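You operate a simulated robot arm through the tools that you are given. There is no shell and no other tool. Be economical: measure what you need, move in short steps, check, and stop when the job is done.

Carry out the task below with a simulated two-armed robot. There is one attempt and no reset: what you move stays moved.

Task
Put the blue strip on top of the teal disc. Take the blue card and put it on the shelf of the straps bench. Take the green card and leave it on the top of the packing bench. Count the film rolls on the top of the strapped cartons, then put as many of the grey weights from the top of the strapped cartons on the shelf under the packing bench. Fetch the black bolt from the top of the stacked cartons and stand it on the orange card. Pull the cones drawer open. Do these in any order. Set down upright: grey weight, black bolt.

The check looks at the end state, three seconds after you hand in, the way a careful person would. Anything else that was tipped, shoved, dropped, spilled or broken makes it a failure.

Robot
Two 7-joint arms with two-finger parallel grippers on one trunk, on a base that drives. Base frame: it is fixed to the floor where the robot stands at the start and does not move with it; the origin is under the middle of the robot, x ahead of it, y to its left, z up; the surface under the hand at the start is at about z = 860. Lengths are in mm, angles in rad, forces in N, time in s.
The left shoulder is at the start at [50, 209, 1196], the right one opposite. With the tool pointing down near the work surface each hand reaches from about 260 to 900 mm from the robot's upright axis, wherever it stands, measured 20 degrees to its own side. Places, roughly: black bolt (3x3x7 cm) [-7800, 3300, 700]; blue card [-8000, 5500, 750]; blue strip (5x16x3 cm) [500, 0, 900]; cones drawer [-2000, 5100, 700]; film roll (9x9x25 cm) [-9500, 5300, 900]; green card [-8250, 5500, 750]; grey weight [-9250, 5000, 750]; orange card [-7500, 3250, 750]; shelf of the straps bench [-7800, 5300, 300]; shelf under the packing bench [-5100, 5300, 300]; teal disc (20x20x4 cm) [600, -4900, 800]; top of the packing bench [-5100, 5300, 800]. Payload 4.4 kg a hand.
Tool frame (each hand has its own): the origin (TCP) lies between the finger pads and is the grasp point; the fingertips stand 23 mm ahead of it; z points along the fingers, y is the line along which they close. Largest opening 94 mm; finger width 38, thickness 10; the body of the gripper, 54 by 96 mm, starts 39 mm behind the TCP.
Orientation is that of the tool frame in the base frame, as [roll, pitch, yaw] about the fixed x, y, z axes, in that order (R = Rz(yaw) Ry(pitch) Rx(roll)). With the fingers straight down and closing along the base's y, the tool's x points along the base's -x, its y along +y and its z along -z.

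Tools
- The arms move only by the tool send_rows. It takes "left_increments", "right_increments" or both (then of equal length, played together; a hand with none holds still); each is one flat list of numbers, 7 for each row, row after row: the shift along the tool's x, y, z in mm, then the turn, a rotation vector about the tool's x, y, z in rad, then the gripper command, from -1 (shut) to 1 (fully open), values between in proportion. In form: [x, y, z, ax, ay, az, gripper, x, y, z, ax, ay, az, gripper, ...]. A call has 1 to 8 rows; each row is the pose to reach, as a shift and turn from the pose commanded when the call began, along the tool's axes at that moment. Rows are played at 5 a second. More than 50 mm and 0.15 rad between two rows, or a gripper value outside its range, and nothing of the call is played. A pose out of reach is approached as far as the arm can. The call stops where the force on the tool passes 40 N (or 10 N more than at its start, if that is more) or the arm is blocked; 0.2 s more then pass. The fingers move at their own pace (about 108 mm/s each) and stop on an object; they squeeze with about 28 N. The grip force told is the motor's: it shows also when the fingers shut on nothing. Time passes only in rows, and 0.2 s behind the last, so rows that repeat a pose let the fingers close. The reply holds the time, the measured pose of the TCP, the force on the tool along the base axes, the opening and the grip force, in the units named above and with some noise, with the torque about the TCP (base axes, N m) and any sound that the robot's microphone picked up, and new pictures: "pictures" is both (left out), scene, wrist or none (wrist: the cameras of the hands that moved).
- Cameras (640 x 400 px; columns grow to the right, rows downward): "scene" is now at [150.9, -10.9, 1358.7]; the picture's right is [-0.11, -0.99, 0.00], its down [-0.64, 0.07, -0.76] and it looks along [0.76, -0.09, -0.64] (base axes); focal length 263 px, centre (320, 200). "left" rides on the left gripper at [86, -16, -74] in its tool frame; the picture's right is [0.18, 0.98, 0.00], its down [-0.58, 0.11, -0.81] and it looks along [-0.79, 0.15, 0.59] (tool axes); focal length 243 px, centre (320, 200). "right" rides on the right gripper at [86, 16, -74] in its tool frame; the picture's right is [-0.18, 0.98, 0.00], its down [-0.58, -0.11, -0.81] and it looks along [-0.79, -0.15, 0.59] (tool axes); focal length 243 px, centre (320, 200).
- move_column(by): slides the trunk up (or, below 0, down) by that many mm; the arms and the scene camera ride with it, the base frame stays. It gives what a move gives, with no picture.
- roll_base(legs): drives the robot by 1 to 6 legs, each [ahead, left, turn to the left] in mm, mm and rad, along the robot's own axes; the way and the turn of a leg run together, so that a leg with both is an arc; at most 1500 mm and 3.142 rad a leg. The arms and the cameras ride along, it lands a little off, and it stops where it bumps. It gives what a move gives, and a new picture of the scene camera.
- pan_tilt(pan, tilt): turns the head with the scene camera to pan (to the left, within 1.396 rad either way) and tilt (down, from -0.506 to 1.204), counted from straight ahead of the robot. It gives what a move gives, and a new picture of the scene camera.
- point_at(camera, pixels): for up to 12 pixels [column, row] of the newest picture of that camera ("zoom" is the newest enlarged one), the place [x, y, z] in the base frame of the surface seen there, good to about 3 mm. The clock stands still meanwhile.
- zoom(camera, box): a new picture of the part [left, top, right, bottom] of that camera's present view, enlarged. The clock stands still meanwhile.
- job_done(): hands the job in; it is judged then, once.

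Work in short steps. Measure before you move; look again where a grasp or a placing could have gone wrong, and mend it. You have 131 turns and 260 pictures in all, those below and enlarged ones among them. Open the grippers and draw the arms clear of the work before you hand the job in, unless the task says otherwise; then end with one line.

The tools are called after ">>>" by a JSON object that holds its "name" and its "arguments". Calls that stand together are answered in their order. send_rows: Moves the arms, as the interface text tells. Its arguments: {"type":"object","properties":{"left_increments":{"type":"array"},"right_increments":{"type":"array"},"pictures":{"type":"string","enum":["both","scene","wrist","none"]}},"required":[]} The other tools are called the same way: move_column (by) slides the trunk up or down; roll_base (legs) drives the base; pan_tilt (pan, tilt) turns the head that bears the scene camera; point_at (camera, pixels) gives the place of the surface under pixels of a picture; zoom (camera, box) takes an enlarged picture of a part of a camera's view; job_done () hands the job in.

At the start:

```text
time: 0.0
left_position: [687.2, 251.2, 1157.1]
left_orientation: [-3.141, 0.0, -3.141]
left_force: [-0.6, -0.4, -0.8]
left_wrist_torque: [-0.03, -0.02, 0.03]
left_gripper_width: 94.1
left_finger_force: 0.0
right_position: [611.4, -350.7, 1151.9]
right_orientation: [3.141, 0.0, 3.14]
right_force: [0.2, 0.3, -0.5]
right_wrist_torque: [-0.02, -0.01, 0.0]
right_gripper_width: 93.7
right_finger_force: 0.0
trunk travel left (down, up): [-275.0, 288.0]
robot x, y, heading: [2.6, -3.3, -0.001]
head pan, tilt: [-0.112, 0.7]
```

scene: 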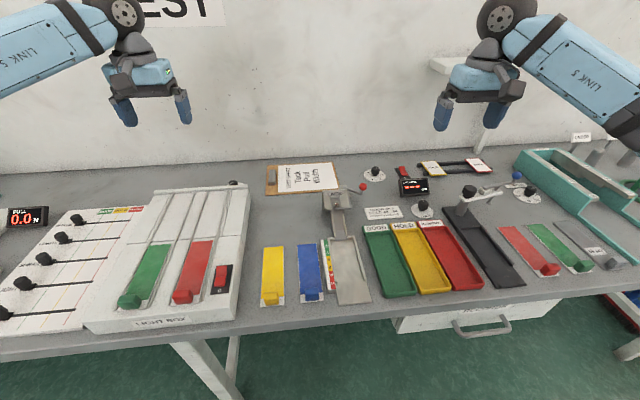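
right: 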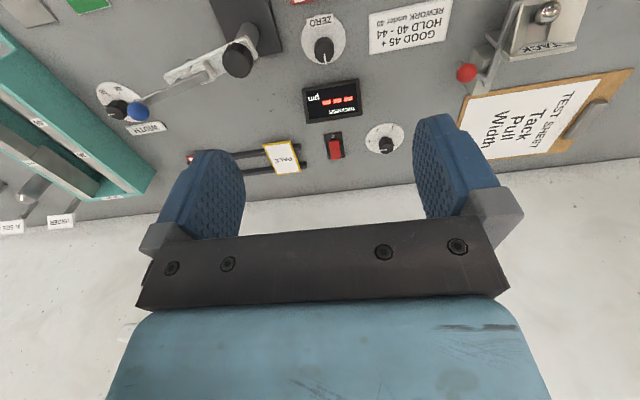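
left: 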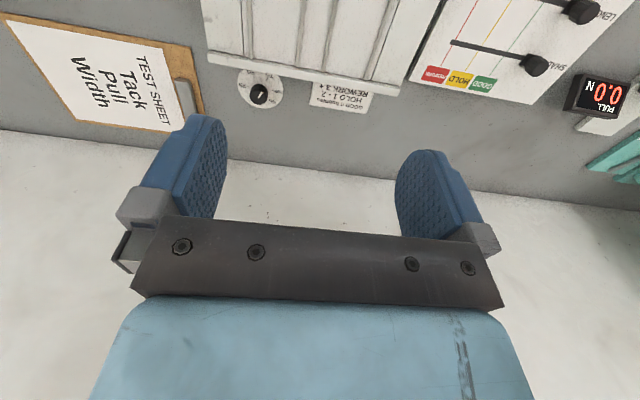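

The scene shows the blue strip around (310,272). I measure it and zoom in.

>>> {"name": "point_at", "arguments": {"camera": "scene", "pixels": [[309, 250], [310, 270], [310, 290], [300, 270], [318, 270], [309, 297], [291, 270], [335, 310], [272, 270], [329, 270]]}}

>>> {"name": "zoom", "arguments": {"camera": "scene", "box": [240, 220, 400, 320]}}

```text
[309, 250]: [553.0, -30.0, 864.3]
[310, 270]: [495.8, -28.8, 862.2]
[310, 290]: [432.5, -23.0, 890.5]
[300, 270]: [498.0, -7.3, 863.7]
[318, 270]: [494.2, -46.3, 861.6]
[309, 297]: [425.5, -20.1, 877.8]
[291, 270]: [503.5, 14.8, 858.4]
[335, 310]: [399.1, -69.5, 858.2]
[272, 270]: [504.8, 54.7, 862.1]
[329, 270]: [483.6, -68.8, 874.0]
```

```text
4.00 times, centred on (320, 270) of scene
```

zoom: 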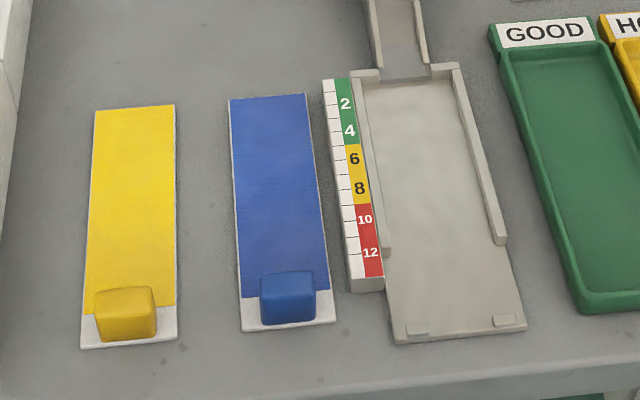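

Tab of the blue strip is at zoom (288,298). I measure its extents closely.

>>> {"name": "point_at", "arguments": {"camera": "zoom", "pixels": [[264, 276], [288, 276], [310, 276], [264, 292], [312, 290], [288, 290], [288, 310], [270, 112], [240, 310], [330, 312], [355, 280], [345, 240]]}}

>>> {"name": "pan_tilt", "arguments": {"pan": -1.2, "tilt": 0.3}}

```text
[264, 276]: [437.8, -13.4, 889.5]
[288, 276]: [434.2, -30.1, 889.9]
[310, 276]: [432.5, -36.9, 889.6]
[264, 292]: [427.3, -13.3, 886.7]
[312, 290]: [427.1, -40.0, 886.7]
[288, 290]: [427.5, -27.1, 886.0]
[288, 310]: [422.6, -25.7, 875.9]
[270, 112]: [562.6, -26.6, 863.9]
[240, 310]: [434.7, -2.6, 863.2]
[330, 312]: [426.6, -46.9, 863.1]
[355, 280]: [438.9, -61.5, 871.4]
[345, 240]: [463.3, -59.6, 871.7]
```

```text
time: 1.3
left_position: [687.3, 251.2, 1156.2]
left_orientation: [3.141, 0.0, 3.141]
left_force: [-0.5, 0.1, -0.4]
left_wrist_torque: [0.04, 0.0, -0.03]
left_gripper_width: 94.1
left_finger_force: 0.0
right_position: [611.2, -349.8, 1152.0]
right_orientation: [3.141, 0.001, -3.14]
right_force: [-0.3, 0.0, 0.3]
right_wrist_torque: [-0.03, -0.01, 0.02]
right_gripper_width: 93.9
right_finger_force: 0.1
trunk travel left (down, up): [-275.0, 288.0]
robot x, y, heading: [0.3, 0.4, 0.002]
head pan, tilt: [-1.201, 0.3]
```

scene: 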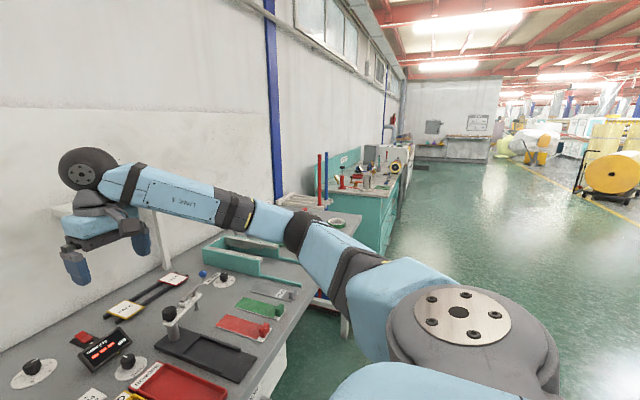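

Tab centre ≈ (430,-26.5), top 890. The way is clear; I bring the right hand above it with reduced opening, in two calls.

>>> {"name": "send_rows", "arguments": {"right_increments": [22.6, 40.5, 12, 0, 0, 0, 0.1, 45.2, 81, 24, 0, 0, 0, 0.1, 67.8, 121.5, 36, 0, 0, 0, 0.1, 90.4, 162, 48, 0, 0, 0, 0.1, 113, 202.5, 60, 0, 0, 0, 0.1, 135.6, 243, 72, 0, 0, 0, 0.1, 158.2, 283.5, 84, 0, 0, 0, 0.1, 181, 323.3, 100, 0, 0, 0, 0.1], "pictures": "none"}}

>>> {"name": "pan_tilt", "arguments": {"pan": 0, "tilt": 0.8}}

```text
time: 3.1
left_position: [687.3, 253.0, 1156.5]
left_orientation: [-3.14, 0.001, -3.141]
left_force: [-0.1, -0.3, -1.1]
left_wrist_torque: [0.0, 0.01, 0.02]
left_gripper_width: 93.6
left_finger_force: 0.1
right_position: [427.7, -27.7, 1050.7]
right_orientation: [3.141, 0.001, -3.141]
right_force: [0.0, 0.9, 0.1]
right_wrist_torque: [-0.03, 0.01, 0.02]
right_gripper_width: 51.6
right_finger_force: 0.1
trunk travel left (down, up): [-275.0, 288.0]
robot x, y, heading: [-0.3, -0.7, -0.001]
head pan, tilt: [-1.201, 0.3]
```

```text
time: 4.5
left_position: [686.2, 251.0, 1156.7]
left_orientation: [-3.141, 0.001, -3.141]
left_force: [-0.1, -0.1, 0.3]
left_wrist_torque: [-0.03, -0.02, -0.03]
left_gripper_width: 93.9
left_finger_force: 0.0
right_position: [428.9, -29.4, 1051.1]
right_orientation: [-3.14, 0.0, 3.141]
right_force: [-0.5, -0.4, -0.1]
right_wrist_torque: [-0.01, 0.0, 0.0]
right_gripper_width: 52.1
right_finger_force: 0.0
trunk travel left (down, up): [-275.0, 288.0]
robot x, y, heading: [-1.9, 3.4, 0.001]
head pan, tilt: [0.0, 0.799]
```

scene: 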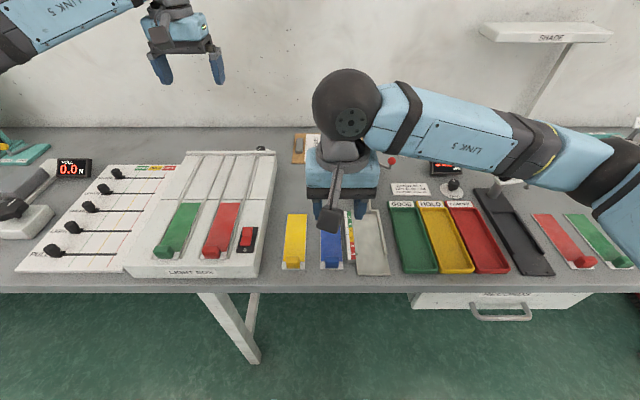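

Hand is above tab; descend to z≈890 and shut.

>>> {"name": "send_rows", "arguments": {"right_increments": [0, 2, 45, 0, 0, 0, 0.1, 0, 2, 90, 0, 0, 0, 0.1, 0, 2, 130, 0, 0, 0, 0.1, 0, 2, 160, 0, 0, 0, 0.1, 0, 2, 160, 0, 0, 0, -1, 0, 2, 160, 0, 0, 0, -1, 0, 2, 160, 0, 0, 0, -1]}}

```text
time: 5.6
left_position: [686.3, 250.8, 1158.5]
left_orientation: [-3.141, 0.001, -3.141]
left_force: [-0.2, -0.8, -0.2]
left_wrist_torque: [0.01, 0.04, 0.0]
left_gripper_width: 94.2
left_finger_force: 0.2
right_position: [429.6, -25.3, 896.9]
right_orientation: [3.141, 0.005, 3.14]
right_force: [-2.4, -2.4, 7.7]
right_wrist_torque: [-0.02, -0.51, -0.09]
right_gripper_width: 27.2
right_finger_force: 27.2
trunk travel left (down, up): [-275.0, 288.0]
robot x, y, heading: [2.4, 2.6, 0.003]
head pan, tilt: [0.0, 0.799]
stopped in row 5 (right hand): the force on the tool passed its limit at 48 N (the readings are from after the stop); the commanded pose is now the measured one
```

scene: 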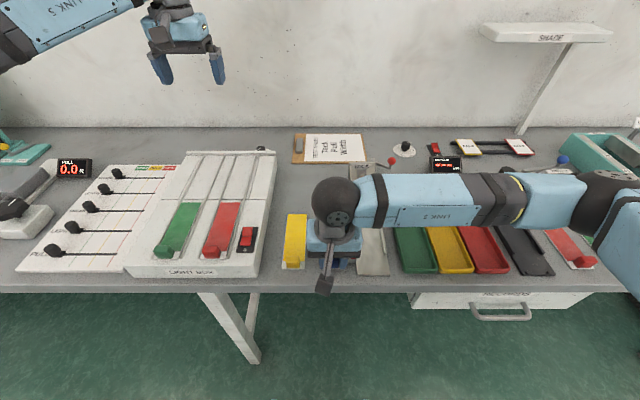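
right: 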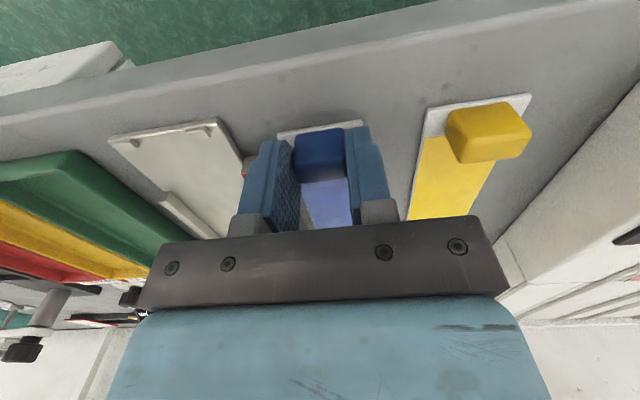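

Tab gripped (27 mm). Lift.

>>> {"name": "send_rows", "arguments": {"right_increments": [0, 0, 0, 0, 0, 0, -1, 0, 0, -30, 0, 0, 0, -1, 0, 0, -70, 0, 0, 0, -1, 0, 0, -110, 0, 0, 0, -1, 0, 0, -150, 0, 0, 0, -1, 0, 0, -190, 0, 0, 0, -1]}}

```text
time: 7.0
left_position: [685.3, 251.5, 1157.6]
left_orientation: [-3.141, 0.0, 3.141]
left_force: [-0.5, -0.3, 0.6]
left_wrist_torque: [0.0, 0.01, -0.02]
left_gripper_width: 94.0
left_finger_force: 0.1
right_position: [429.2, -26.2, 1086.3]
right_orientation: [-3.14, 0.002, -3.142]
right_force: [0.7, 0.2, -0.6]
right_wrist_torque: [-0.02, 0.01, -0.01]
right_gripper_width: 26.7
right_finger_force: 28.4
trunk travel left (down, up): [-275.0, 288.0]
robot x, y, heading: [-1.1, 2.4, 0.001]
head pan, tilt: [0.0, 0.799]
```

scene: 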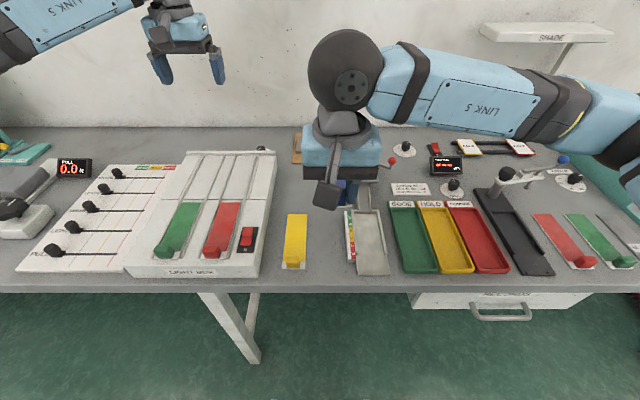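
right: 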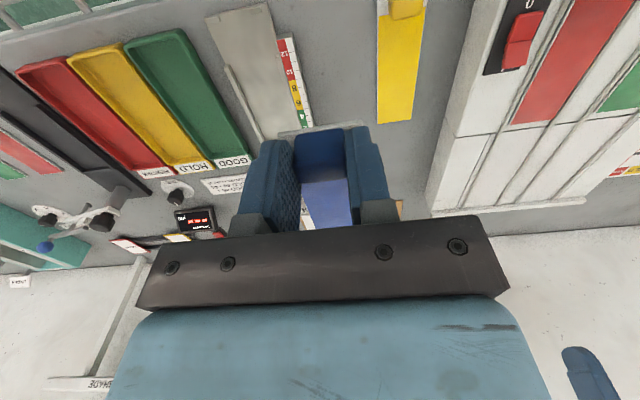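

Strip is held. I back off the bench and look along the route to the right.

>>> {"name": "roll_base", "arguments": {"legs": [[-550, 0, 0]]}}

>>> {"name": "pan_tilt", "arguments": {"pan": -1.3, "tilt": 0.3}}

```text
time: 10.1
left_position: [136.4, 252.6, 1157.0]
left_orientation: [3.14, 0.0, -3.137]
left_force: [-0.7, 0.8, 0.3]
left_wrist_torque: [0.02, 0.0, 0.0]
left_gripper_width: 93.8
left_finger_force: 0.1
right_position: [-118.0, -25.8, 1086.3]
right_orientation: [-3.14, 0.002, -3.139]
right_force: [0.2, 0.3, -0.6]
right_wrist_torque: [0.0, 0.05, 0.01]
right_gripper_width: 27.1
right_finger_force: 27.9
trunk travel left (down, up): [-275.0, 288.0]
robot x, y, heading: [-552.3, -3.5, 0.006]
head pan, tilt: [0.0, 0.799]
```

scene: 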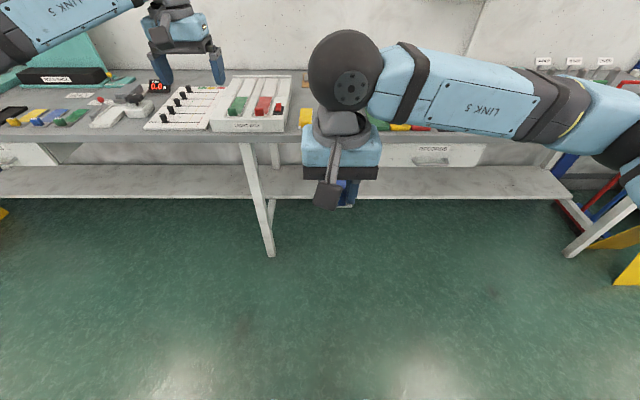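

```text
time: 11.6
left_position: [136.7, 252.4, 1156.8]
left_orientation: [3.141, -0.001, -3.138]
left_force: [0.4, 0.1, 0.9]
left_wrist_torque: [-0.01, -0.02, 0.01]
left_gripper_width: 93.9
left_finger_force: 0.1
right_position: [-119.0, -24.9, 1085.7]
right_orientation: [-3.139, 0.002, -3.138]
right_force: [0.3, 1.4, -0.8]
right_wrist_torque: [-0.01, 0.03, 0.01]
right_gripper_width: 27.0
right_finger_force: 27.9
trunk travel left (down, up): [-275.0, 288.0]
robot x, y, heading: [-544.9, -4.3, 0.004]
head pan, tilt: [-1.3, 0.3]
```

scene: 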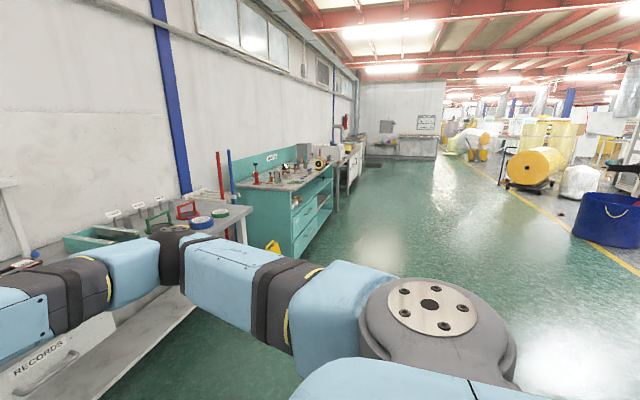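

Aisle is clear to the right; check the protruding cabinets' x.

>>> {"name": "point_at", "arguments": {"camera": "scene", "pixels": [[300, 195], [272, 245], [334, 170], [350, 152], [322, 165], [300, 160], [375, 145], [282, 182]]}}

>>> {"name": "zoom", "arguments": {"camera": "scene", "box": [220, 100, 420, 225]}}

```text
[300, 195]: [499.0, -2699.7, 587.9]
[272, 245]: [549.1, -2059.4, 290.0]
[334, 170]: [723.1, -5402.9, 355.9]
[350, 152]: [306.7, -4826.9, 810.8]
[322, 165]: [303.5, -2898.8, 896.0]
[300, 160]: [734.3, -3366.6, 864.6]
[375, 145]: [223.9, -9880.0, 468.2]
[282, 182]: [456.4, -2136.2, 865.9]
```

```text
3.20 times, centred on (320, 162) of scene
```

zoom: 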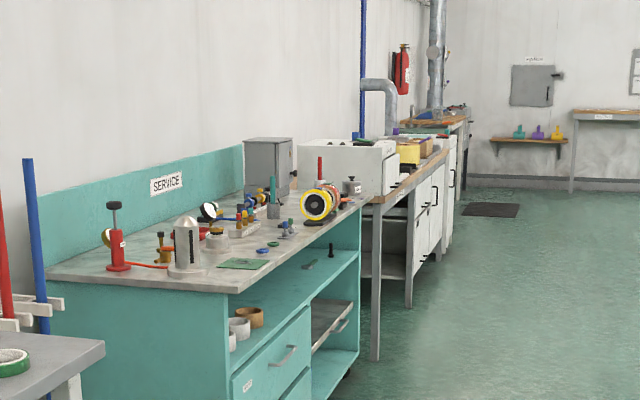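

Bench edges reach x≈300. I back off a bit more and strafe to y≈-4700.

>>> {"name": "roll_base", "arguments": {"legs": [[-150, -1450, 0], [0, -1450, 0], [0, -1450, 0], [0, -450, 0]]}}

>>> {"name": "pan_tilt", "arguments": {"pan": 0, "tilt": 0.5}}

```text
time: 53.4
left_position: [-7.8, -4549.3, 1156.0]
left_orientation: [3.14, 0.0, 3.124]
left_force: [-1.3, 0.2, 0.4]
left_wrist_torque: [-0.02, -0.03, 0.0]
left_gripper_width: 93.8
left_finger_force: 0.0
right_position: [-269.9, -4822.9, 1086.0]
right_orientation: [-3.14, 0.003, 3.124]
right_force: [-0.6, -0.3, -0.5]
right_wrist_torque: [0.02, 0.01, -0.02]
right_gripper_width: 26.9
right_finger_force: 28.4
trunk travel left (down, up): [-275.0, 288.0]
robot x, y, heading: [-697.1, -4790.5, -0.014]
head pan, tilt: [-1.3, 0.3]
```

scene: 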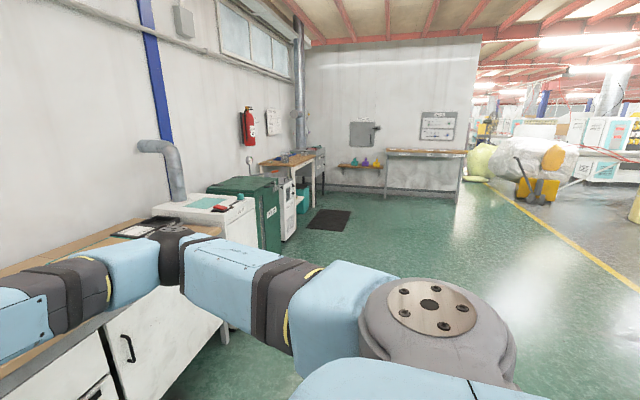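

```text
time: 54.9
left_position: [-6.6, -4550.6, 1157.1]
left_orientation: [-3.141, 0.0, 3.125]
left_force: [-0.2, -0.3, -0.4]
left_wrist_torque: [0.0, 0.01, 0.0]
left_gripper_width: 94.1
left_finger_force: 0.0
right_position: [-268.2, -4823.0, 1085.5]
right_orientation: [-3.139, 0.001, 3.124]
right_force: [0.4, -0.4, 0.4]
right_wrist_torque: [0.01, 0.05, -0.01]
right_gripper_width: 26.9
right_finger_force: 28.0
trunk travel left (down, up): [-275.0, 288.0]
robot x, y, heading: [-703.1, -4789.3, -0.017]
head pan, tilt: [0.0, 0.499]
```

scene: 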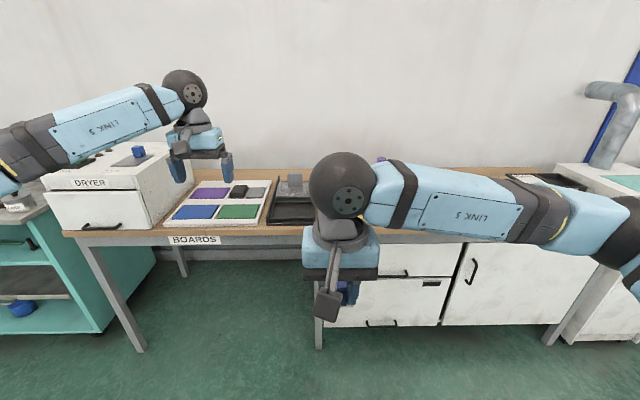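

The right hand hides the disc. I move it right (tool -y) by 350 to see.

>>> {"name": "send_rows", "arguments": {"right_increments": [0, -45, 0, 0, 0, 0, -1, 0, -90, 0, 0, 0, 0, -1, 0, -135, 0, 0, 0, 0, -1, 0, -180, 0, 0, 0, 0, -1, 0, -225, 0, 0, 0, 0, -1, 0, -270, 0, 0, 0, 0, -1, 0, -315, 0, 0, 0, 0, -1, 0, -360, 0, 0, 0, 0, -1], "pictures": "scene"}}

```text
time: 56.7
left_position: [-7.3, -4549.5, 1155.9]
left_orientation: [3.14, 0.001, 3.124]
left_force: [-0.8, -0.4, -0.7]
left_wrist_torque: [0.0, 0.01, -0.03]
left_gripper_width: 93.9
left_finger_force: 0.1
right_position: [-276.6, -5183.8, 1086.5]
right_orientation: [3.141, 0.002, 3.126]
right_force: [0.3, -1.6, -0.5]
right_wrist_torque: [0.02, 0.01, -0.04]
right_gripper_width: 27.0
right_finger_force: 27.6
trunk travel left (down, up): [-275.0, 288.0]
robot x, y, heading: [-697.5, -4787.9, -0.015]
head pan, tilt: [0.0, 0.499]
```

scene: 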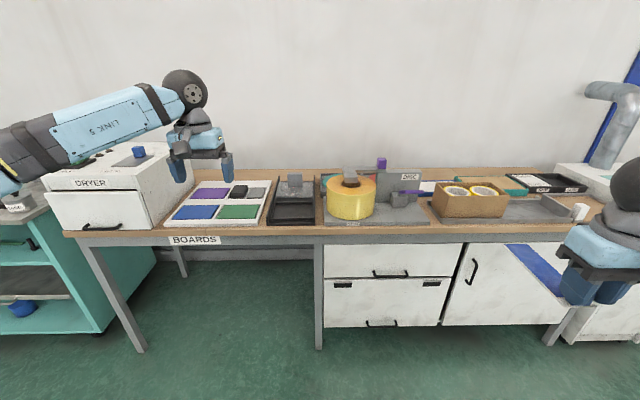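

Look closer at the middle of the bench.

>>> {"name": "zoom", "arguments": {"camera": "scene", "box": [290, 140, 450, 240]}}

>>> {"name": "point_at", "arguments": {"camera": "zoom", "pixels": [[160, 180], [140, 170], [240, 150], [220, 230], [470, 150], [450, 230], [365, 90], [590, 190], [240, 330], [530, 315]]}}

```text
4.00 times, centred on (370, 190) of scene
```

zoom: 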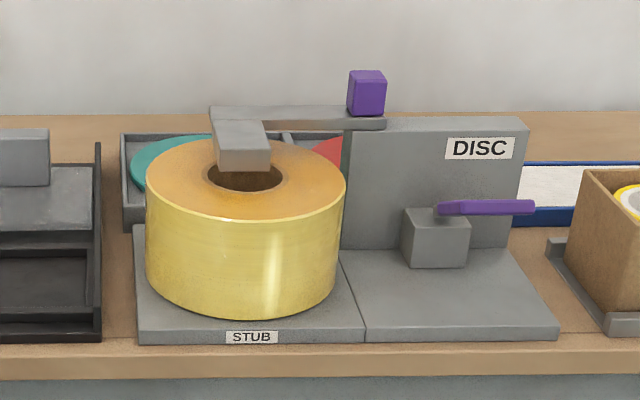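

```text
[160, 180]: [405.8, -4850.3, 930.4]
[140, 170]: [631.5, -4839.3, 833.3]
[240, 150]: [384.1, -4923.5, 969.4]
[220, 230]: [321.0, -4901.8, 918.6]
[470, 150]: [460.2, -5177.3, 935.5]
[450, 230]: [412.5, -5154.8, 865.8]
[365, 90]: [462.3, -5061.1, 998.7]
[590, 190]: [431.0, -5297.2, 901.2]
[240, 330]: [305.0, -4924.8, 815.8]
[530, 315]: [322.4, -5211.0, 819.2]
```

The teal disc is in a tray behind the yellow roll and its arm. I raise the trunk to see over, and step ahead.

>>> {"name": "move_column", "arguments": {"by": 280}}

>>> {"name": "roll_base", "arguments": {"legs": [[300, 0, 0.015]]}}

>>> {"name": "zoom", "arguments": {"camera": "scene", "box": [200, 150, 480, 325]}}

```text
time: 59.5
left_position: [-7.2, -4551.0, 1436.1]
left_orientation: [3.141, 0.0, 3.123]
left_force: [0.8, -0.9, 0.2]
left_wrist_torque: [0.03, -0.01, 0.02]
left_gripper_width: 93.8
left_finger_force: 0.0
right_position: [-274.8, -5184.9, 1367.2]
right_orientation: [-3.14, 0.001, 3.124]
right_force: [0.6, 0.4, -0.4]
right_wrist_torque: [0.01, 0.01, 0.04]
right_gripper_width: 26.8
right_finger_force: 28.1
trunk travel left (down, up): [-555.0, 8.0]
robot x, y, heading: [-698.1, -4789.9, -0.018]
head pan, tilt: [0.0, 0.499]
```

```text
time: 61.5
left_position: [284.0, -4540.6, 1437.1]
left_orientation: [-3.141, 0.002, -3.14]
left_force: [-0.5, -0.1, 0.4]
left_wrist_torque: [0.02, 0.0, 0.02]
left_gripper_width: 94.1
left_finger_force: 0.1
right_position: [27.2, -5179.7, 1366.6]
right_orientation: [-3.14, 0.002, -3.139]
right_force: [0.0, -0.1, 0.5]
right_wrist_torque: [0.04, 0.02, 0.02]
right_gripper_width: 27.2
right_finger_force: 27.7
trunk travel left (down, up): [-555.0, 8.0]
robot x, y, heading: [-400.6, -4792.5, 0.001]
head pan, tilt: [0.0, 0.499]
```

scene: 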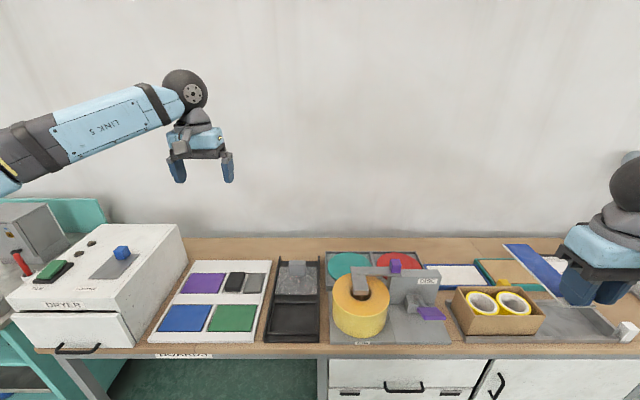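

```text
2.29 times, centred on (340, 238) of scene
```

zoom: 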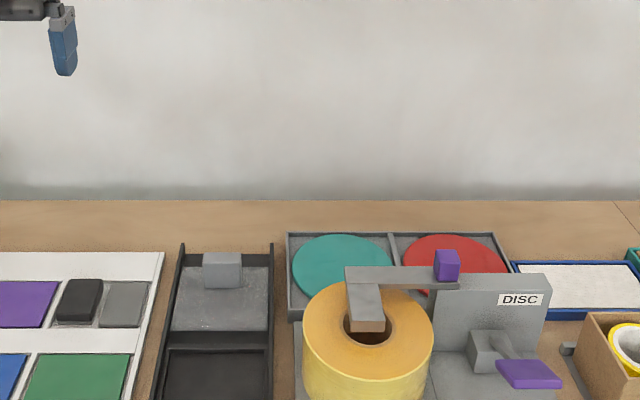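

>>> {"name": "point_at", "arguments": {"camera": "zoom", "pixels": [[340, 237], [295, 268], [340, 265], [318, 270], [386, 255], [290, 310], [287, 234], [395, 234], [365, 300], [350, 272], [400, 300], [320, 285]]}}

```text
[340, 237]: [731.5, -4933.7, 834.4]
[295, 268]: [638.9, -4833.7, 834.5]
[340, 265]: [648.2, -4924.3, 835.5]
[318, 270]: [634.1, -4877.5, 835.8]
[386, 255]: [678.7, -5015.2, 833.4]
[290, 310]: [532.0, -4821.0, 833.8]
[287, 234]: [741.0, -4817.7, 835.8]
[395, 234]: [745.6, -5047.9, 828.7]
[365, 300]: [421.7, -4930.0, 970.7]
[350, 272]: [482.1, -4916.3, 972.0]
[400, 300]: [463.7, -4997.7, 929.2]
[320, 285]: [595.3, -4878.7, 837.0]
```

Disc centre ≈ (636,-4930), top 835. The hand camera would foul the roll bar if I came in straight, so I'll turn the strip 90° (about tool z) so that the camera is to the left. Rotate first, up here.

>>> {"name": "send_rows", "arguments": {"right_increments": [0, 0, 0, 0, 0, 0.14, -1, 0, 0, 0, 0, 0, 0.28, -1, 0, 0, 0, 0, 0, 0.42, -1, 0, 0, 0, 0, 0, 0.56, -1, 0, 0, 0, 0, 0, 0.7, -1, 0, 0, 0, 0, 0, 0.84, -1], "pictures": "none"}}

>>> {"name": "send_rows", "arguments": {"right_increments": [0, 0, 0, 0, 0, 0.14, -1, 0, 0, 0, 0, 0, 0.28, -1, 0, 0, 0, 0, 0, 0.42, -1, 0, 0, 0, 0, 0, 0.56, -1, 0, 0, 0, 0, 0, 0.7, -1, 0, 0, 0, 0, 0, 0.73, -1], "pictures": "none"}}

>>> {"name": "roll_base", "arguments": {"legs": [[340, 100, 0]]}}

```text
time: 63.0
left_position: [284.9, -4540.7, 1437.5]
left_orientation: [-3.141, -0.001, -3.14]
left_force: [0.0, -0.5, 0.7]
left_wrist_torque: [0.02, 0.0, -0.01]
left_gripper_width: 94.0
left_finger_force: 0.1
right_position: [29.3, -5178.4, 1365.7]
right_orientation: [3.14, 0.003, 2.301]
right_force: [0.8, -0.6, 0.9]
right_wrist_torque: [-0.01, 0.0, -0.03]
right_gripper_width: 26.9
right_finger_force: 28.5
trunk travel left (down, up): [-555.0, 8.0]
robot x, y, heading: [-399.9, -4789.0, 0.003]
head pan, tilt: [0.0, 0.499]
```

```text
time: 64.3
left_position: [285.6, -4540.3, 1436.6]
left_orientation: [3.141, 0.0, -3.14]
left_force: [-0.5, 0.1, 0.3]
left_wrist_torque: [-0.01, -0.03, 0.04]
left_gripper_width: 94.2
left_finger_force: 0.0
right_position: [29.0, -5178.8, 1367.5]
right_orientation: [3.14, 0.003, 1.571]
right_force: [-0.3, -0.4, 0.0]
right_wrist_torque: [0.04, 0.03, 0.02]
right_gripper_width: 27.0
right_finger_force: 27.7
trunk travel left (down, up): [-555.0, 8.0]
robot x, y, heading: [-396.8, -4788.6, 0.001]
head pan, tilt: [0.0, 0.499]
```

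```text
time: 66.6
left_position: [623.0, -4440.9, 1438.1]
left_orientation: [-3.141, 0.003, 3.141]
left_force: [0.0, -0.1, 0.7]
left_wrist_torque: [0.02, -0.03, -0.05]
left_gripper_width: 93.7
left_finger_force: 0.1
right_position: [365.8, -5079.6, 1366.2]
right_orientation: [3.138, 0.002, 1.57]
right_force: [1.1, -0.3, -0.4]
right_wrist_torque: [0.03, 0.0, 0.0]
right_gripper_width: 26.9
right_finger_force: 28.1
trunk travel left (down, up): [-555.0, 8.0]
robot x, y, heading: [-61.1, -4691.9, 0.001]
head pan, tilt: [0.0, 0.499]
```

scene: 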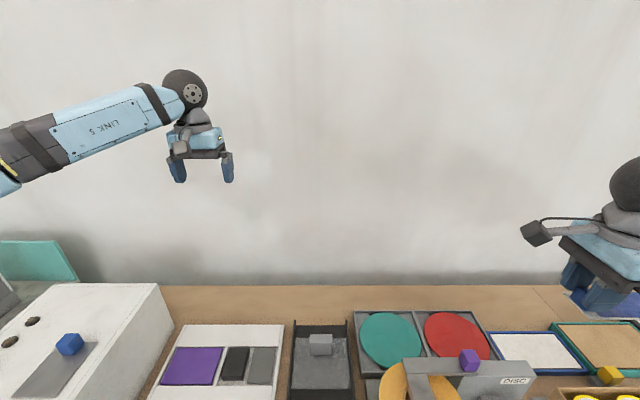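

Remeasure disc edges from here: left (361,340), right (424,345), far (390,312), near visible (372,360).

>>> {"name": "point_at", "arguments": {"camera": "scene", "pixels": [[362, 338], [422, 340], [389, 314], [396, 358], [367, 356], [420, 355], [352, 300], [356, 374], [415, 372], [470, 358]]}}

```text
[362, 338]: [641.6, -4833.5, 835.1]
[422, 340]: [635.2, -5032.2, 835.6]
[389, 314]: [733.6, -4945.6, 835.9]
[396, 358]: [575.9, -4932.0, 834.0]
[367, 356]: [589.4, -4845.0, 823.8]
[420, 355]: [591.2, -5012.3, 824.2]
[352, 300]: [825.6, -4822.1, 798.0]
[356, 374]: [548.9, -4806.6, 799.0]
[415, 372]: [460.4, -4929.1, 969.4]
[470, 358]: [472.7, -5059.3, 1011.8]
```

Centre (637,-4933). Move the hand horizontally to TCP (637,-4863), high up.

>>> {"name": "send_rows", "arguments": {"right_increments": [27, 34, 0, 0, 0, 0, -1, 54, 68, 0, 0, 0, 0, -1, 81, 102, 0, 0, 0, 0, -1, 108, 136, 0, 0, 0, 0, -1, 135, 170, 0, 0, 0, 0, -1, 162, 204, 0, 0, 0, 0, -1, 189, 238, 0, 0, 0, 0, -1, 216, 271, 0, 0, 0, 0, -1], "pictures": "none"}}

>>> {"name": "send_rows", "arguments": {"right_increments": [0, 0, 45, 0, 0, 0, -1, 0, 0, 90, 0, 0, 0, -1, 0, 0, 135, 0, 0, 0, -1, 0, 0, 180, 0, 0, 0, -1, 0, 0, 225, 0, 0, 0, -1, 0, 0, 270, 0, 0, 0, -1, 0, 0, 315, 0, 0, 0, -1, 0, 0, 360, 0, 0, 0, -1]}}

```text
time: 68.4
left_position: [626.0, -4438.8, 1437.3]
left_orientation: [-3.141, -0.002, 3.139]
left_force: [-0.2, 1.3, 0.5]
left_wrist_torque: [-0.04, 0.02, 0.01]
left_gripper_width: 93.7
left_finger_force: 0.1
right_position: [640.0, -4861.5, 1365.0]
right_orientation: [-3.141, 0.004, 1.568]
right_force: [0.4, 0.2, 0.4]
right_wrist_torque: [0.01, -0.03, 0.0]
right_gripper_width: 26.8
right_finger_force: 28.1
trunk travel left (down, up): [-555.0, 8.0]
robot x, y, heading: [-64.3, -4691.3, -0.004]
head pan, tilt: [0.0, 0.499]
```

```text
time: 70.2
left_position: [625.2, -4440.7, 1436.6]
left_orientation: [-3.139, -0.001, 3.141]
left_force: [-0.2, 0.0, 0.3]
left_wrist_torque: [0.0, 0.03, 0.02]
left_gripper_width: 94.1
left_finger_force: 0.1
right_position: [638.7, -4860.5, 1005.5]
right_orientation: [3.139, 0.002, 1.571]
right_force: [0.9, -0.5, -0.5]
right_wrist_torque: [0.05, 0.01, 0.0]
right_gripper_width: 27.1
right_finger_force: 28.2
trunk travel left (down, up): [-555.0, 8.0]
robot x, y, heading: [-60.5, -4691.8, 0.002]
head pan, tilt: [0.0, 0.499]
```

scene: 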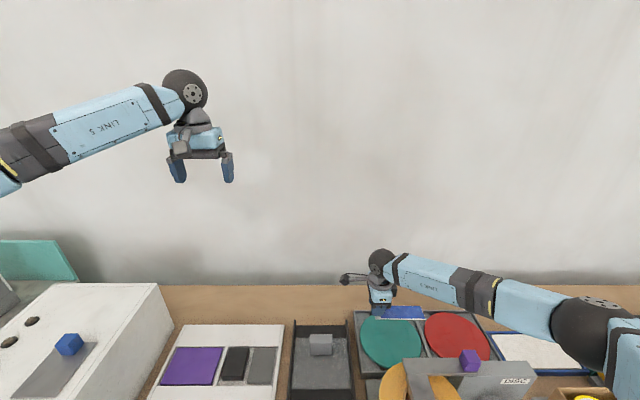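
right: 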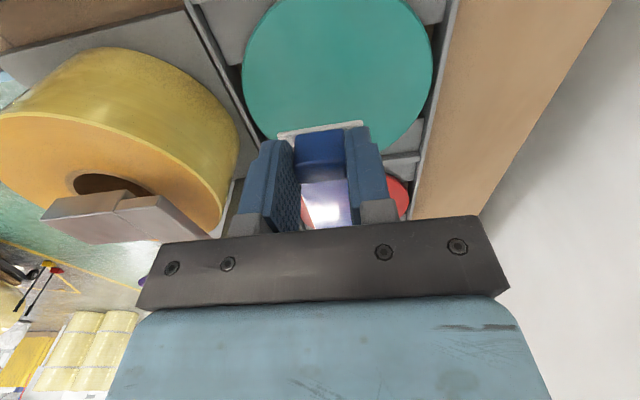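

Check clearance of the forearm over the bench fixtures.

>>> {"name": "point_at", "arguments": {"camera": "scene", "pixels": [[430, 285], [470, 300], [520, 325], [545, 335], [580, 340], [610, 350], [515, 365], [600, 375]]}}

```text
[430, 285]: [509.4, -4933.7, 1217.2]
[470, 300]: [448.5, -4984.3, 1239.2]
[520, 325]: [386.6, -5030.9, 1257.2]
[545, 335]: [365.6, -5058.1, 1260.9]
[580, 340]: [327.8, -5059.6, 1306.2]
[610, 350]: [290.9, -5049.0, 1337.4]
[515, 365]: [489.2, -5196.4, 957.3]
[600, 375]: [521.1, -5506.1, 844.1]
```

Forearm has ~100 mm clearance. Descend to TCP ≈ 876, then slowly to contact.

>>> {"name": "send_rows", "arguments": {"right_increments": [0, 0, 40, 0, 0, 0, -1, 0, 0, 80, 0, 0, 0, -1, 0, 0, 110, 0, 0, 0, -1, 0, 0, 122, 0, 0, 0, -1, 0, 0, 127, 0, 0, 0, -1, 0, 0, 131, 0, 0, 0, -1, 0, 0, 131, 0, 0, 0, -1]}}

```text
time: 71.8
left_position: [624.2, -4440.3, 1437.5]
left_orientation: [3.141, -0.001, 3.141]
left_force: [-0.6, 0.0, 0.2]
left_wrist_torque: [0.02, 0.01, -0.02]
left_gripper_width: 93.9
left_finger_force: 0.1
right_position: [639.6, -4862.7, 875.3]
right_orientation: [3.138, 0.002, 1.57]
right_force: [0.1, -0.4, 0.3]
right_wrist_torque: [-0.18, 0.04, 0.02]
right_gripper_width: 27.0
right_finger_force: 27.4
trunk travel left (down, up): [-555.0, 8.0]
robot x, y, heading: [-57.5, -4693.3, -0.002]
head pan, tilt: [0.0, 0.499]
```

scene: 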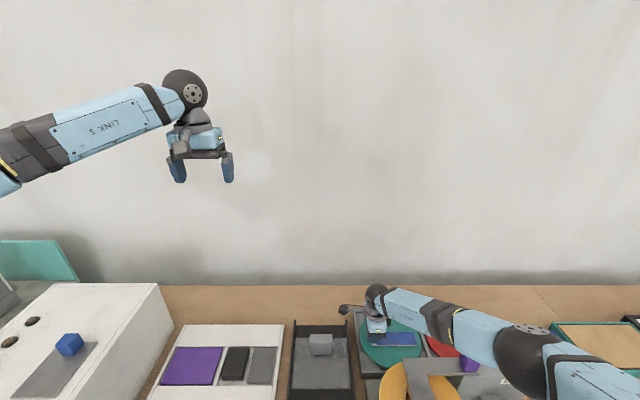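
right: 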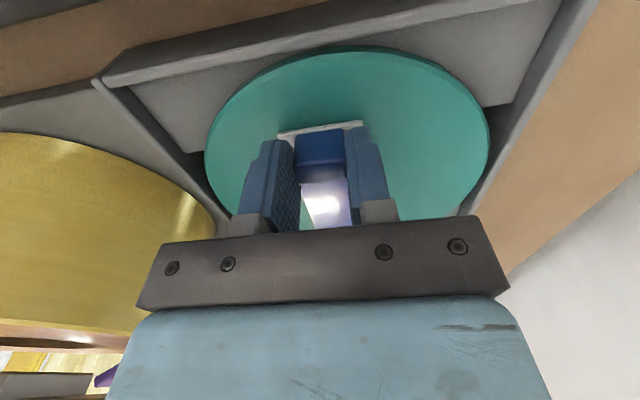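

Near contact. Creep a bit more, then open gently.

>>> {"name": "send_rows", "arguments": {"right_increments": [0, 0, 1.5, 0, 0, 0, -1, 0, 0, 3, 0, 0, 0, -1, 0, 0, 4, 0, 0, 0, -1], "pictures": "none"}}

>>> {"name": "zoom", "arguments": {"camera": "scene", "box": [340, 280, 460, 390]}}

```text
time: 72.6
left_position: [622.2, -4439.6, 1438.4]
left_orientation: [-3.141, 0.001, 3.139]
left_force: [-0.4, 1.0, -0.2]
left_wrist_torque: [-0.01, -0.01, 0.0]
left_gripper_width: 94.2
left_finger_force: 0.0
right_position: [639.9, -4862.4, 874.4]
right_orientation: [3.137, 0.003, 1.571]
right_force: [0.5, 0.5, 14.2]
right_wrist_torque: [-0.53, 0.1, -0.02]
right_gripper_width: 27.0
right_finger_force: 27.5
trunk travel left (down, up): [-555.0, 8.0]
robot x, y, heading: [-64.5, -4692.5, -0.001]
head pan, tilt: [0.0, 0.499]
```

```text
3.64 times, centred on (400, 335) of scene
```

zoom: 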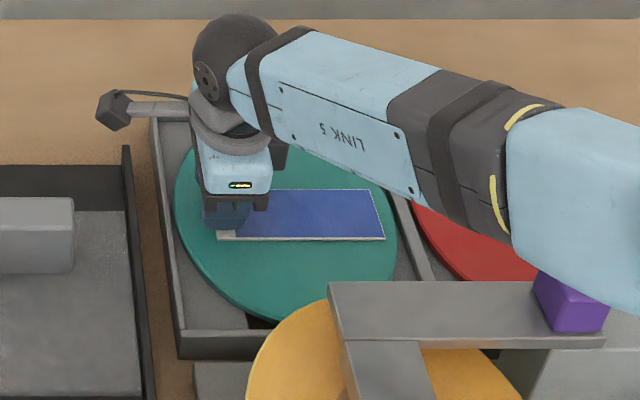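

Contact (14 N); the strip lies flat on the disc. Open slightly, then rise.

>>> {"name": "send_rows", "arguments": {"right_increments": [0, 0, -1, 0, 0, 0, -0.1, 0, 0, -1, 0, 0, 0, 0.1, 0, 0, -1, 0, 0, 0, 0.1, 0, 0, -30, 0, 0, 0, 0.1, 0, 0, -70, 0, 0, 0, 0.1, 0, 0, -115, 0, 0, 0, 0.1, 0, 0, -160, 0, 0, 0, 0.1, 0, 0, -205, 0, 0, 0, 0.1]}}

>>> {"name": "send_rows", "arguments": {"right_increments": [0, 0, -45, 0, 0, 0, 0.1, 0, 0, -90, 0, 0, 0, 0.1, 0, 0, -135, 0, 0, 0, 0.1, 0, 0, -180, 0, 0, 0, 0.1, 0, 0, -225, 0, 0, 0, 0.1, 0, 0, -270, 0, 0, 0, 0.1], "pictures": "none"}}

>>> {"name": "zoom", "arguments": {"camera": "scene", "box": [320, 280, 520, 400]}}

```text
time: 74.4
left_position: [623.8, -4440.6, 1437.4]
left_orientation: [-3.141, 0.003, 3.14]
left_force: [-0.3, 0.9, 0.3]
left_wrist_torque: [0.0, -0.01, -0.02]
left_gripper_width: 93.9
left_finger_force: 0.2
right_position: [638.0, -4860.3, 1080.4]
right_orientation: [3.136, 0.002, 1.571]
right_force: [0.2, 0.5, -1.1]
right_wrist_torque: [-0.02, 0.0, -0.02]
right_gripper_width: 51.8
right_finger_force: 0.0
trunk travel left (down, up): [-555.0, 8.0]
robot x, y, heading: [-60.1, -4692.6, -0.001]
head pan, tilt: [0.0, 0.499]
```

scene: 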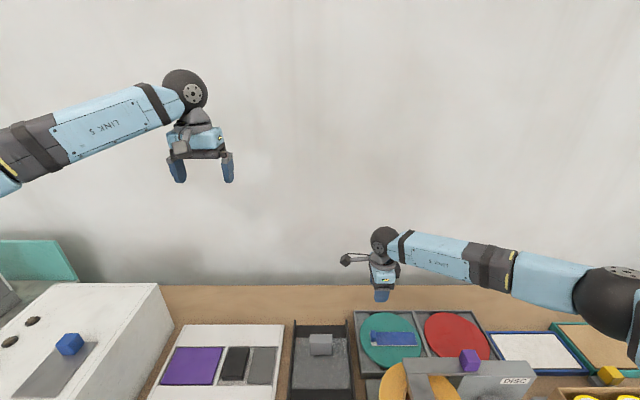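
right: 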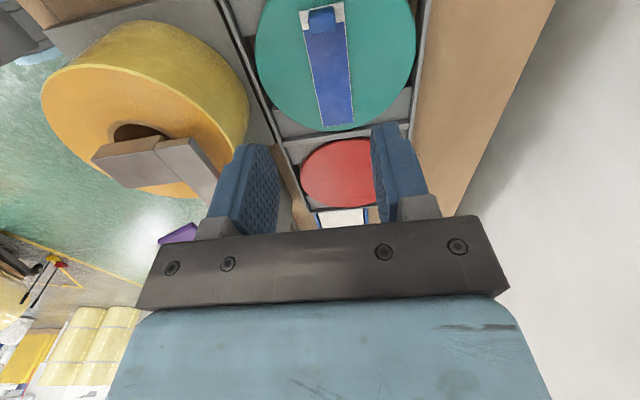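

```text
time: 75.8
left_position: [624.8, -4440.3, 1437.3]
left_orientation: [3.141, -0.002, 3.141]
left_force: [0.0, -0.2, 0.2]
left_wrist_torque: [0.02, 0.01, -0.03]
left_gripper_width: 94.1
left_finger_force: 0.0
right_position: [639.5, -4861.8, 1347.5]
right_orientation: [3.14, 0.001, 1.57]
right_force: [-0.8, 0.3, -0.5]
right_wrist_torque: [0.0, -0.02, -0.02]
right_gripper_width: 51.7
right_finger_force: 0.1
trunk travel left (down, up): [-555.0, 8.0]
robot x, y, heading: [-65.1, -4693.8, -0.004]
head pan, tilt: [0.0, 0.499]
```

```text
3.20 times, centred on (420, 340) of scene
```

zoom: 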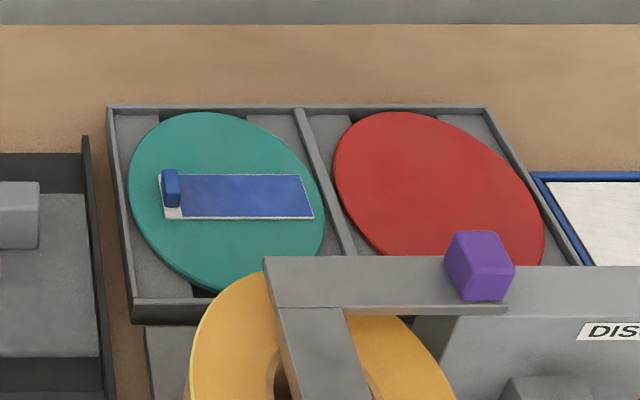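

Strip placed. Retract both arms toward the body, then back away and look around.

>>> {"name": "send_rows", "arguments": {"right_increments": [-10, -40, 0, 0, 0, -0.14, 0.1, -20, -80, 0, 0, 0, -0.28, 0.1, -30, -120, 0, 0, 0, -0.42, 0.1, -40, -160, 0, 0, 0, -0.56, 0.1, -50, -200, 0, 0, 0, -0.7, 0.1, -60, -240, 0, 0, 0, -0.84, 0.1, -65, -270, 0, 0, 0, -0.98, 0.1, -70, -270, 0, 0, 0, -1.12, 0.1], "left_increments": [40, 0, 0, 0, 0, 0, 1, 80, 0, 0, 0, 0, 0, 1, 120, 0, 0, 0, 0, 0, 1, 160, 0, 0, 0, 0, 0, 1, 200, 0, 0, 0, 0, 0, 1, 240, 0, 0, 0, 0, 0, 1, 270, 0, 0, 0, 0, 0, 1, 270, 0, 0, 0, 0, 0, 1], "pictures": "none"}}

>>> {"name": "send_rows", "arguments": {"right_increments": [0, 0, 0, 0, 0, -0.14, 0.1, 0, 0, 0, 0, 0, -0.28, 0.1, 0, 0, 0, 0, 0, -0.42, 0.1, 0, 0, 0, 0, 0, -0.45, 0.1], "pictures": "none"}}

>>> {"name": "roll_base", "arguments": {"legs": [[-900, 0, 0], [0, 0, 1.571]]}}

>>> {"name": "pan_tilt", "arguments": {"pan": 0.7, "tilt": 0.2}}

```text
time: 77.6
left_position: [357.2, -4441.6, 1438.8]
left_orientation: [3.141, 0.002, 3.14]
left_force: [0.1, -0.2, 0.7]
left_wrist_torque: [-0.01, 0.01, 0.0]
left_gripper_width: 93.8
left_finger_force: 0.0
right_position: [367.5, -4932.5, 1344.9]
right_orientation: [-3.141, 0.003, 2.693]
right_force: [0.2, -0.7, -0.1]
right_wrist_torque: [0.02, 0.02, 0.02]
right_gripper_width: 51.9
right_finger_force: 0.1
trunk travel left (down, up): [-555.0, 8.0]
robot x, y, heading: [-63.6, -4691.9, -0.001]
head pan, tilt: [0.0, 0.499]
```

```text
time: 78.6
left_position: [355.7, -4441.0, 1439.3]
left_orientation: [-3.141, 0.0, 3.141]
left_force: [-1.2, -0.3, -0.1]
left_wrist_torque: [-0.01, 0.01, -0.01]
left_gripper_width: 93.9
left_finger_force: 0.1
right_position: [367.7, -4932.3, 1345.3]
right_orientation: [-3.141, 0.003, -3.141]
right_force: [-0.6, 0.1, -0.3]
right_wrist_torque: [-0.02, -0.01, 0.03]
right_gripper_width: 51.6
right_finger_force: 0.1
trunk travel left (down, up): [-555.0, 8.0]
robot x, y, heading: [-62.5, -4688.7, -0.001]
head pan, tilt: [0.0, 0.499]
```

```text
time: 87.1
left_position: [-1189.0, -4269.2, 1438.9]
left_orientation: [-3.141, 0.0, -1.582]
left_force: [-0.1, -0.4, -0.7]
left_wrist_torque: [-0.01, 0.01, 0.01]
left_gripper_width: 94.1
left_finger_force: 0.1
right_position: [-697.1, -4261.2, 1345.7]
right_orientation: [-3.141, 0.002, -1.581]
right_force: [-0.4, 0.0, 0.3]
right_wrist_torque: [0.0, 0.01, 0.01]
right_gripper_width: 51.8
right_finger_force: 0.0
trunk travel left (down, up): [-555.0, 8.0]
robot x, y, heading: [-939.1, -4689.0, 1.56]
head pan, tilt: [0.0, 0.499]
```

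scene: 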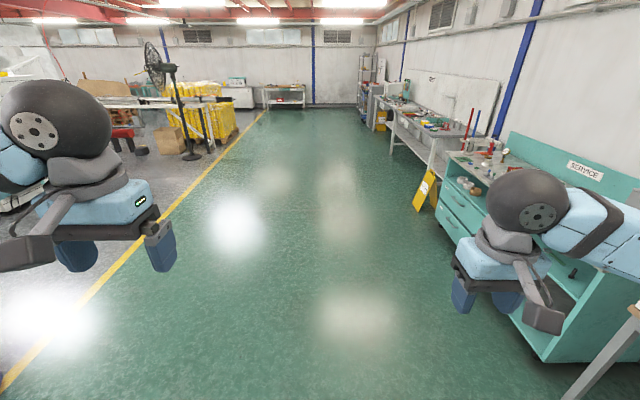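

```text
time: 88.2
left_position: [-1188.4, -4269.8, 1439.0]
left_orientation: [-3.141, -0.001, -1.58]
left_force: [-1.0, 0.5, -0.2]
left_wrist_torque: [0.0, 0.01, 0.01]
left_gripper_width: 93.9
left_finger_force: 0.0
right_position: [-698.0, -4260.4, 1345.3]
right_orientation: [-3.139, 0.001, -1.58]
right_force: [-0.3, 0.6, -0.5]
right_wrist_torque: [0.0, -0.03, 0.02]
right_gripper_width: 51.9
right_finger_force: 0.1
trunk travel left (down, up): [-555.0, 8.0]
robot x, y, heading: [-939.7, -4685.9, 1.561]
head pan, tilt: [0.7, 0.201]
```

scene: 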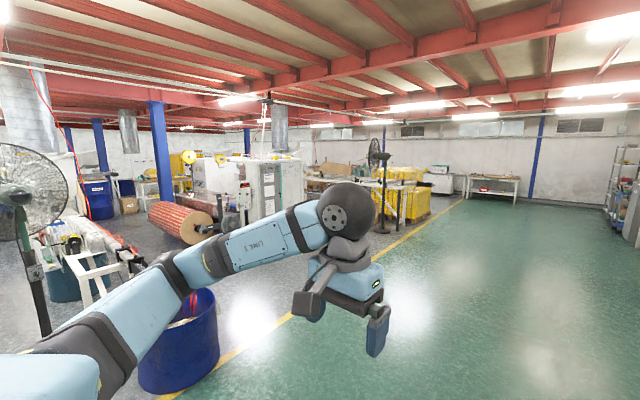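

Measure the north side of the hall: bench (490,180), drawers (440,183), yellow line, fan, wall.

>>> {"name": "point_at", "arguments": {"camera": "scene", "pixels": [[495, 185], [440, 182], [460, 200], [550, 180], [400, 225], [380, 228], [345, 170], [300, 240], [400, 180], [430, 195]]}}

>>> {"name": "zoom", "arguments": {"camera": "scene", "box": [300, 110, 560, 270]}}

```text
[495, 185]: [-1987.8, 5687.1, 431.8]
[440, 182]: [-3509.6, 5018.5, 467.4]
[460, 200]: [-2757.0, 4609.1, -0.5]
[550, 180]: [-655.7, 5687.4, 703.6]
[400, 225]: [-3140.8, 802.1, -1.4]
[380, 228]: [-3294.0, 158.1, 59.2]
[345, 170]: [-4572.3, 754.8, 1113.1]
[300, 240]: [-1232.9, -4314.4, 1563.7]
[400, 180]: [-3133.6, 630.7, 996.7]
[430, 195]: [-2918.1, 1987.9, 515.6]
```

```text
2.46 times, centred on (430, 190) of scene
```

zoom: 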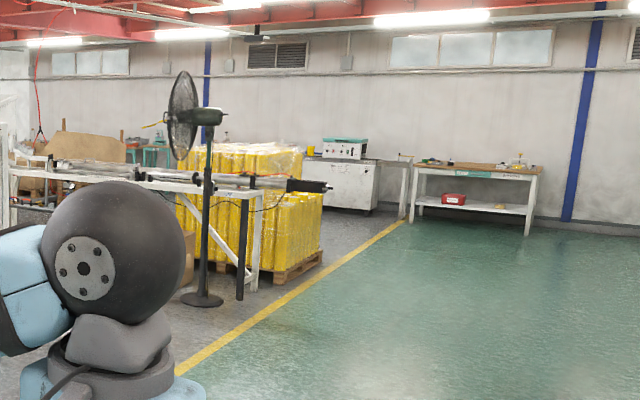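

Corridor ahead is clear. Drive north to y≈4000, sliding to x≈-1950.

>>> {"name": "roll_base", "arguments": {"legs": [[1450, 0, 0.01], [1450, 100, 0], [1450, 200, 0], [1450, 200, 0], [1450, 250, 0], [1300, 250, 0]]}}

>>> {"name": "pan_tilt", "arguments": {"pan": 0.0, "tilt": 0.4}}

```text
time: 129.1
left_position: [-2225.2, 4287.4, 1439.5]
left_orientation: [-3.141, 0.0, -1.579]
left_force: [0.0, -0.1, 0.3]
left_wrist_torque: [-0.02, 0.0, 0.01]
left_gripper_width: 94.1
left_finger_force: 0.1
right_position: [-1734.6, 4295.5, 1346.3]
right_orientation: [-3.139, 0.005, -1.579]
right_force: [0.1, 0.2, -0.1]
right_wrist_torque: [0.03, 0.01, 0.01]
right_gripper_width: 51.6
right_finger_force: 0.1
trunk travel left (down, up): [-555.0, 8.0]
robot x, y, heading: [-1980.4, 3869.7, 1.56]
head pan, tilt: [0.7, 0.201]
```

scene: 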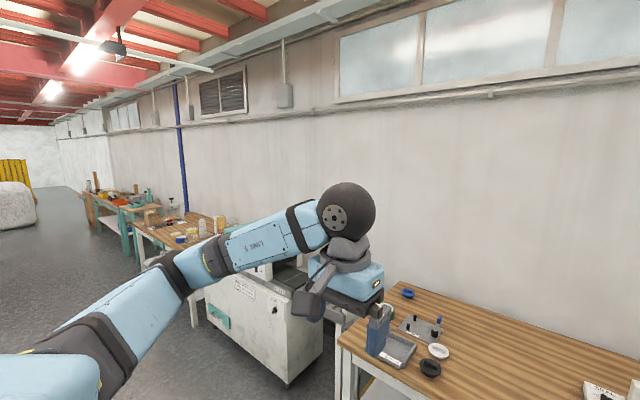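

```text
time: 130.2
left_position: [-2225.0, 4287.4, 1438.5]
left_orientation: [-3.142, -0.002, -1.578]
left_force: [0.7, 0.4, -0.5]
left_wrist_torque: [0.0, -0.01, 0.0]
left_gripper_width: 94.0
left_finger_force: 0.0
right_position: [-1733.2, 4295.9, 1344.9]
right_orientation: [-3.14, 0.002, -1.578]
right_force: [0.8, 0.6, 0.0]
right_wrist_torque: [-0.01, -0.01, -0.01]
right_gripper_width: 51.8
right_finger_force: 0.1
trunk travel left (down, up): [-555.0, 8.0]
robot x, y, heading: [-1979.7, 3870.4, 1.566]
head pan, tilt: [0.0, 0.4]
```

scene: 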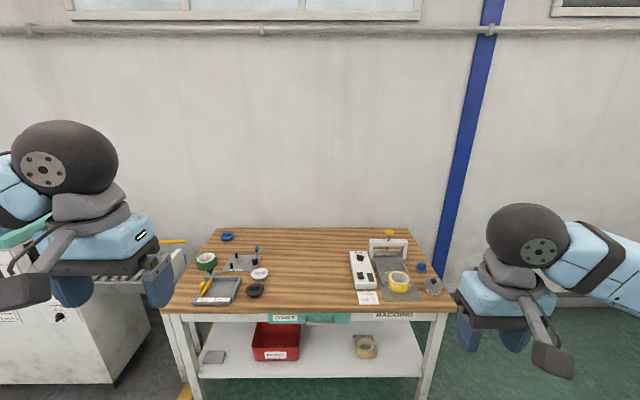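

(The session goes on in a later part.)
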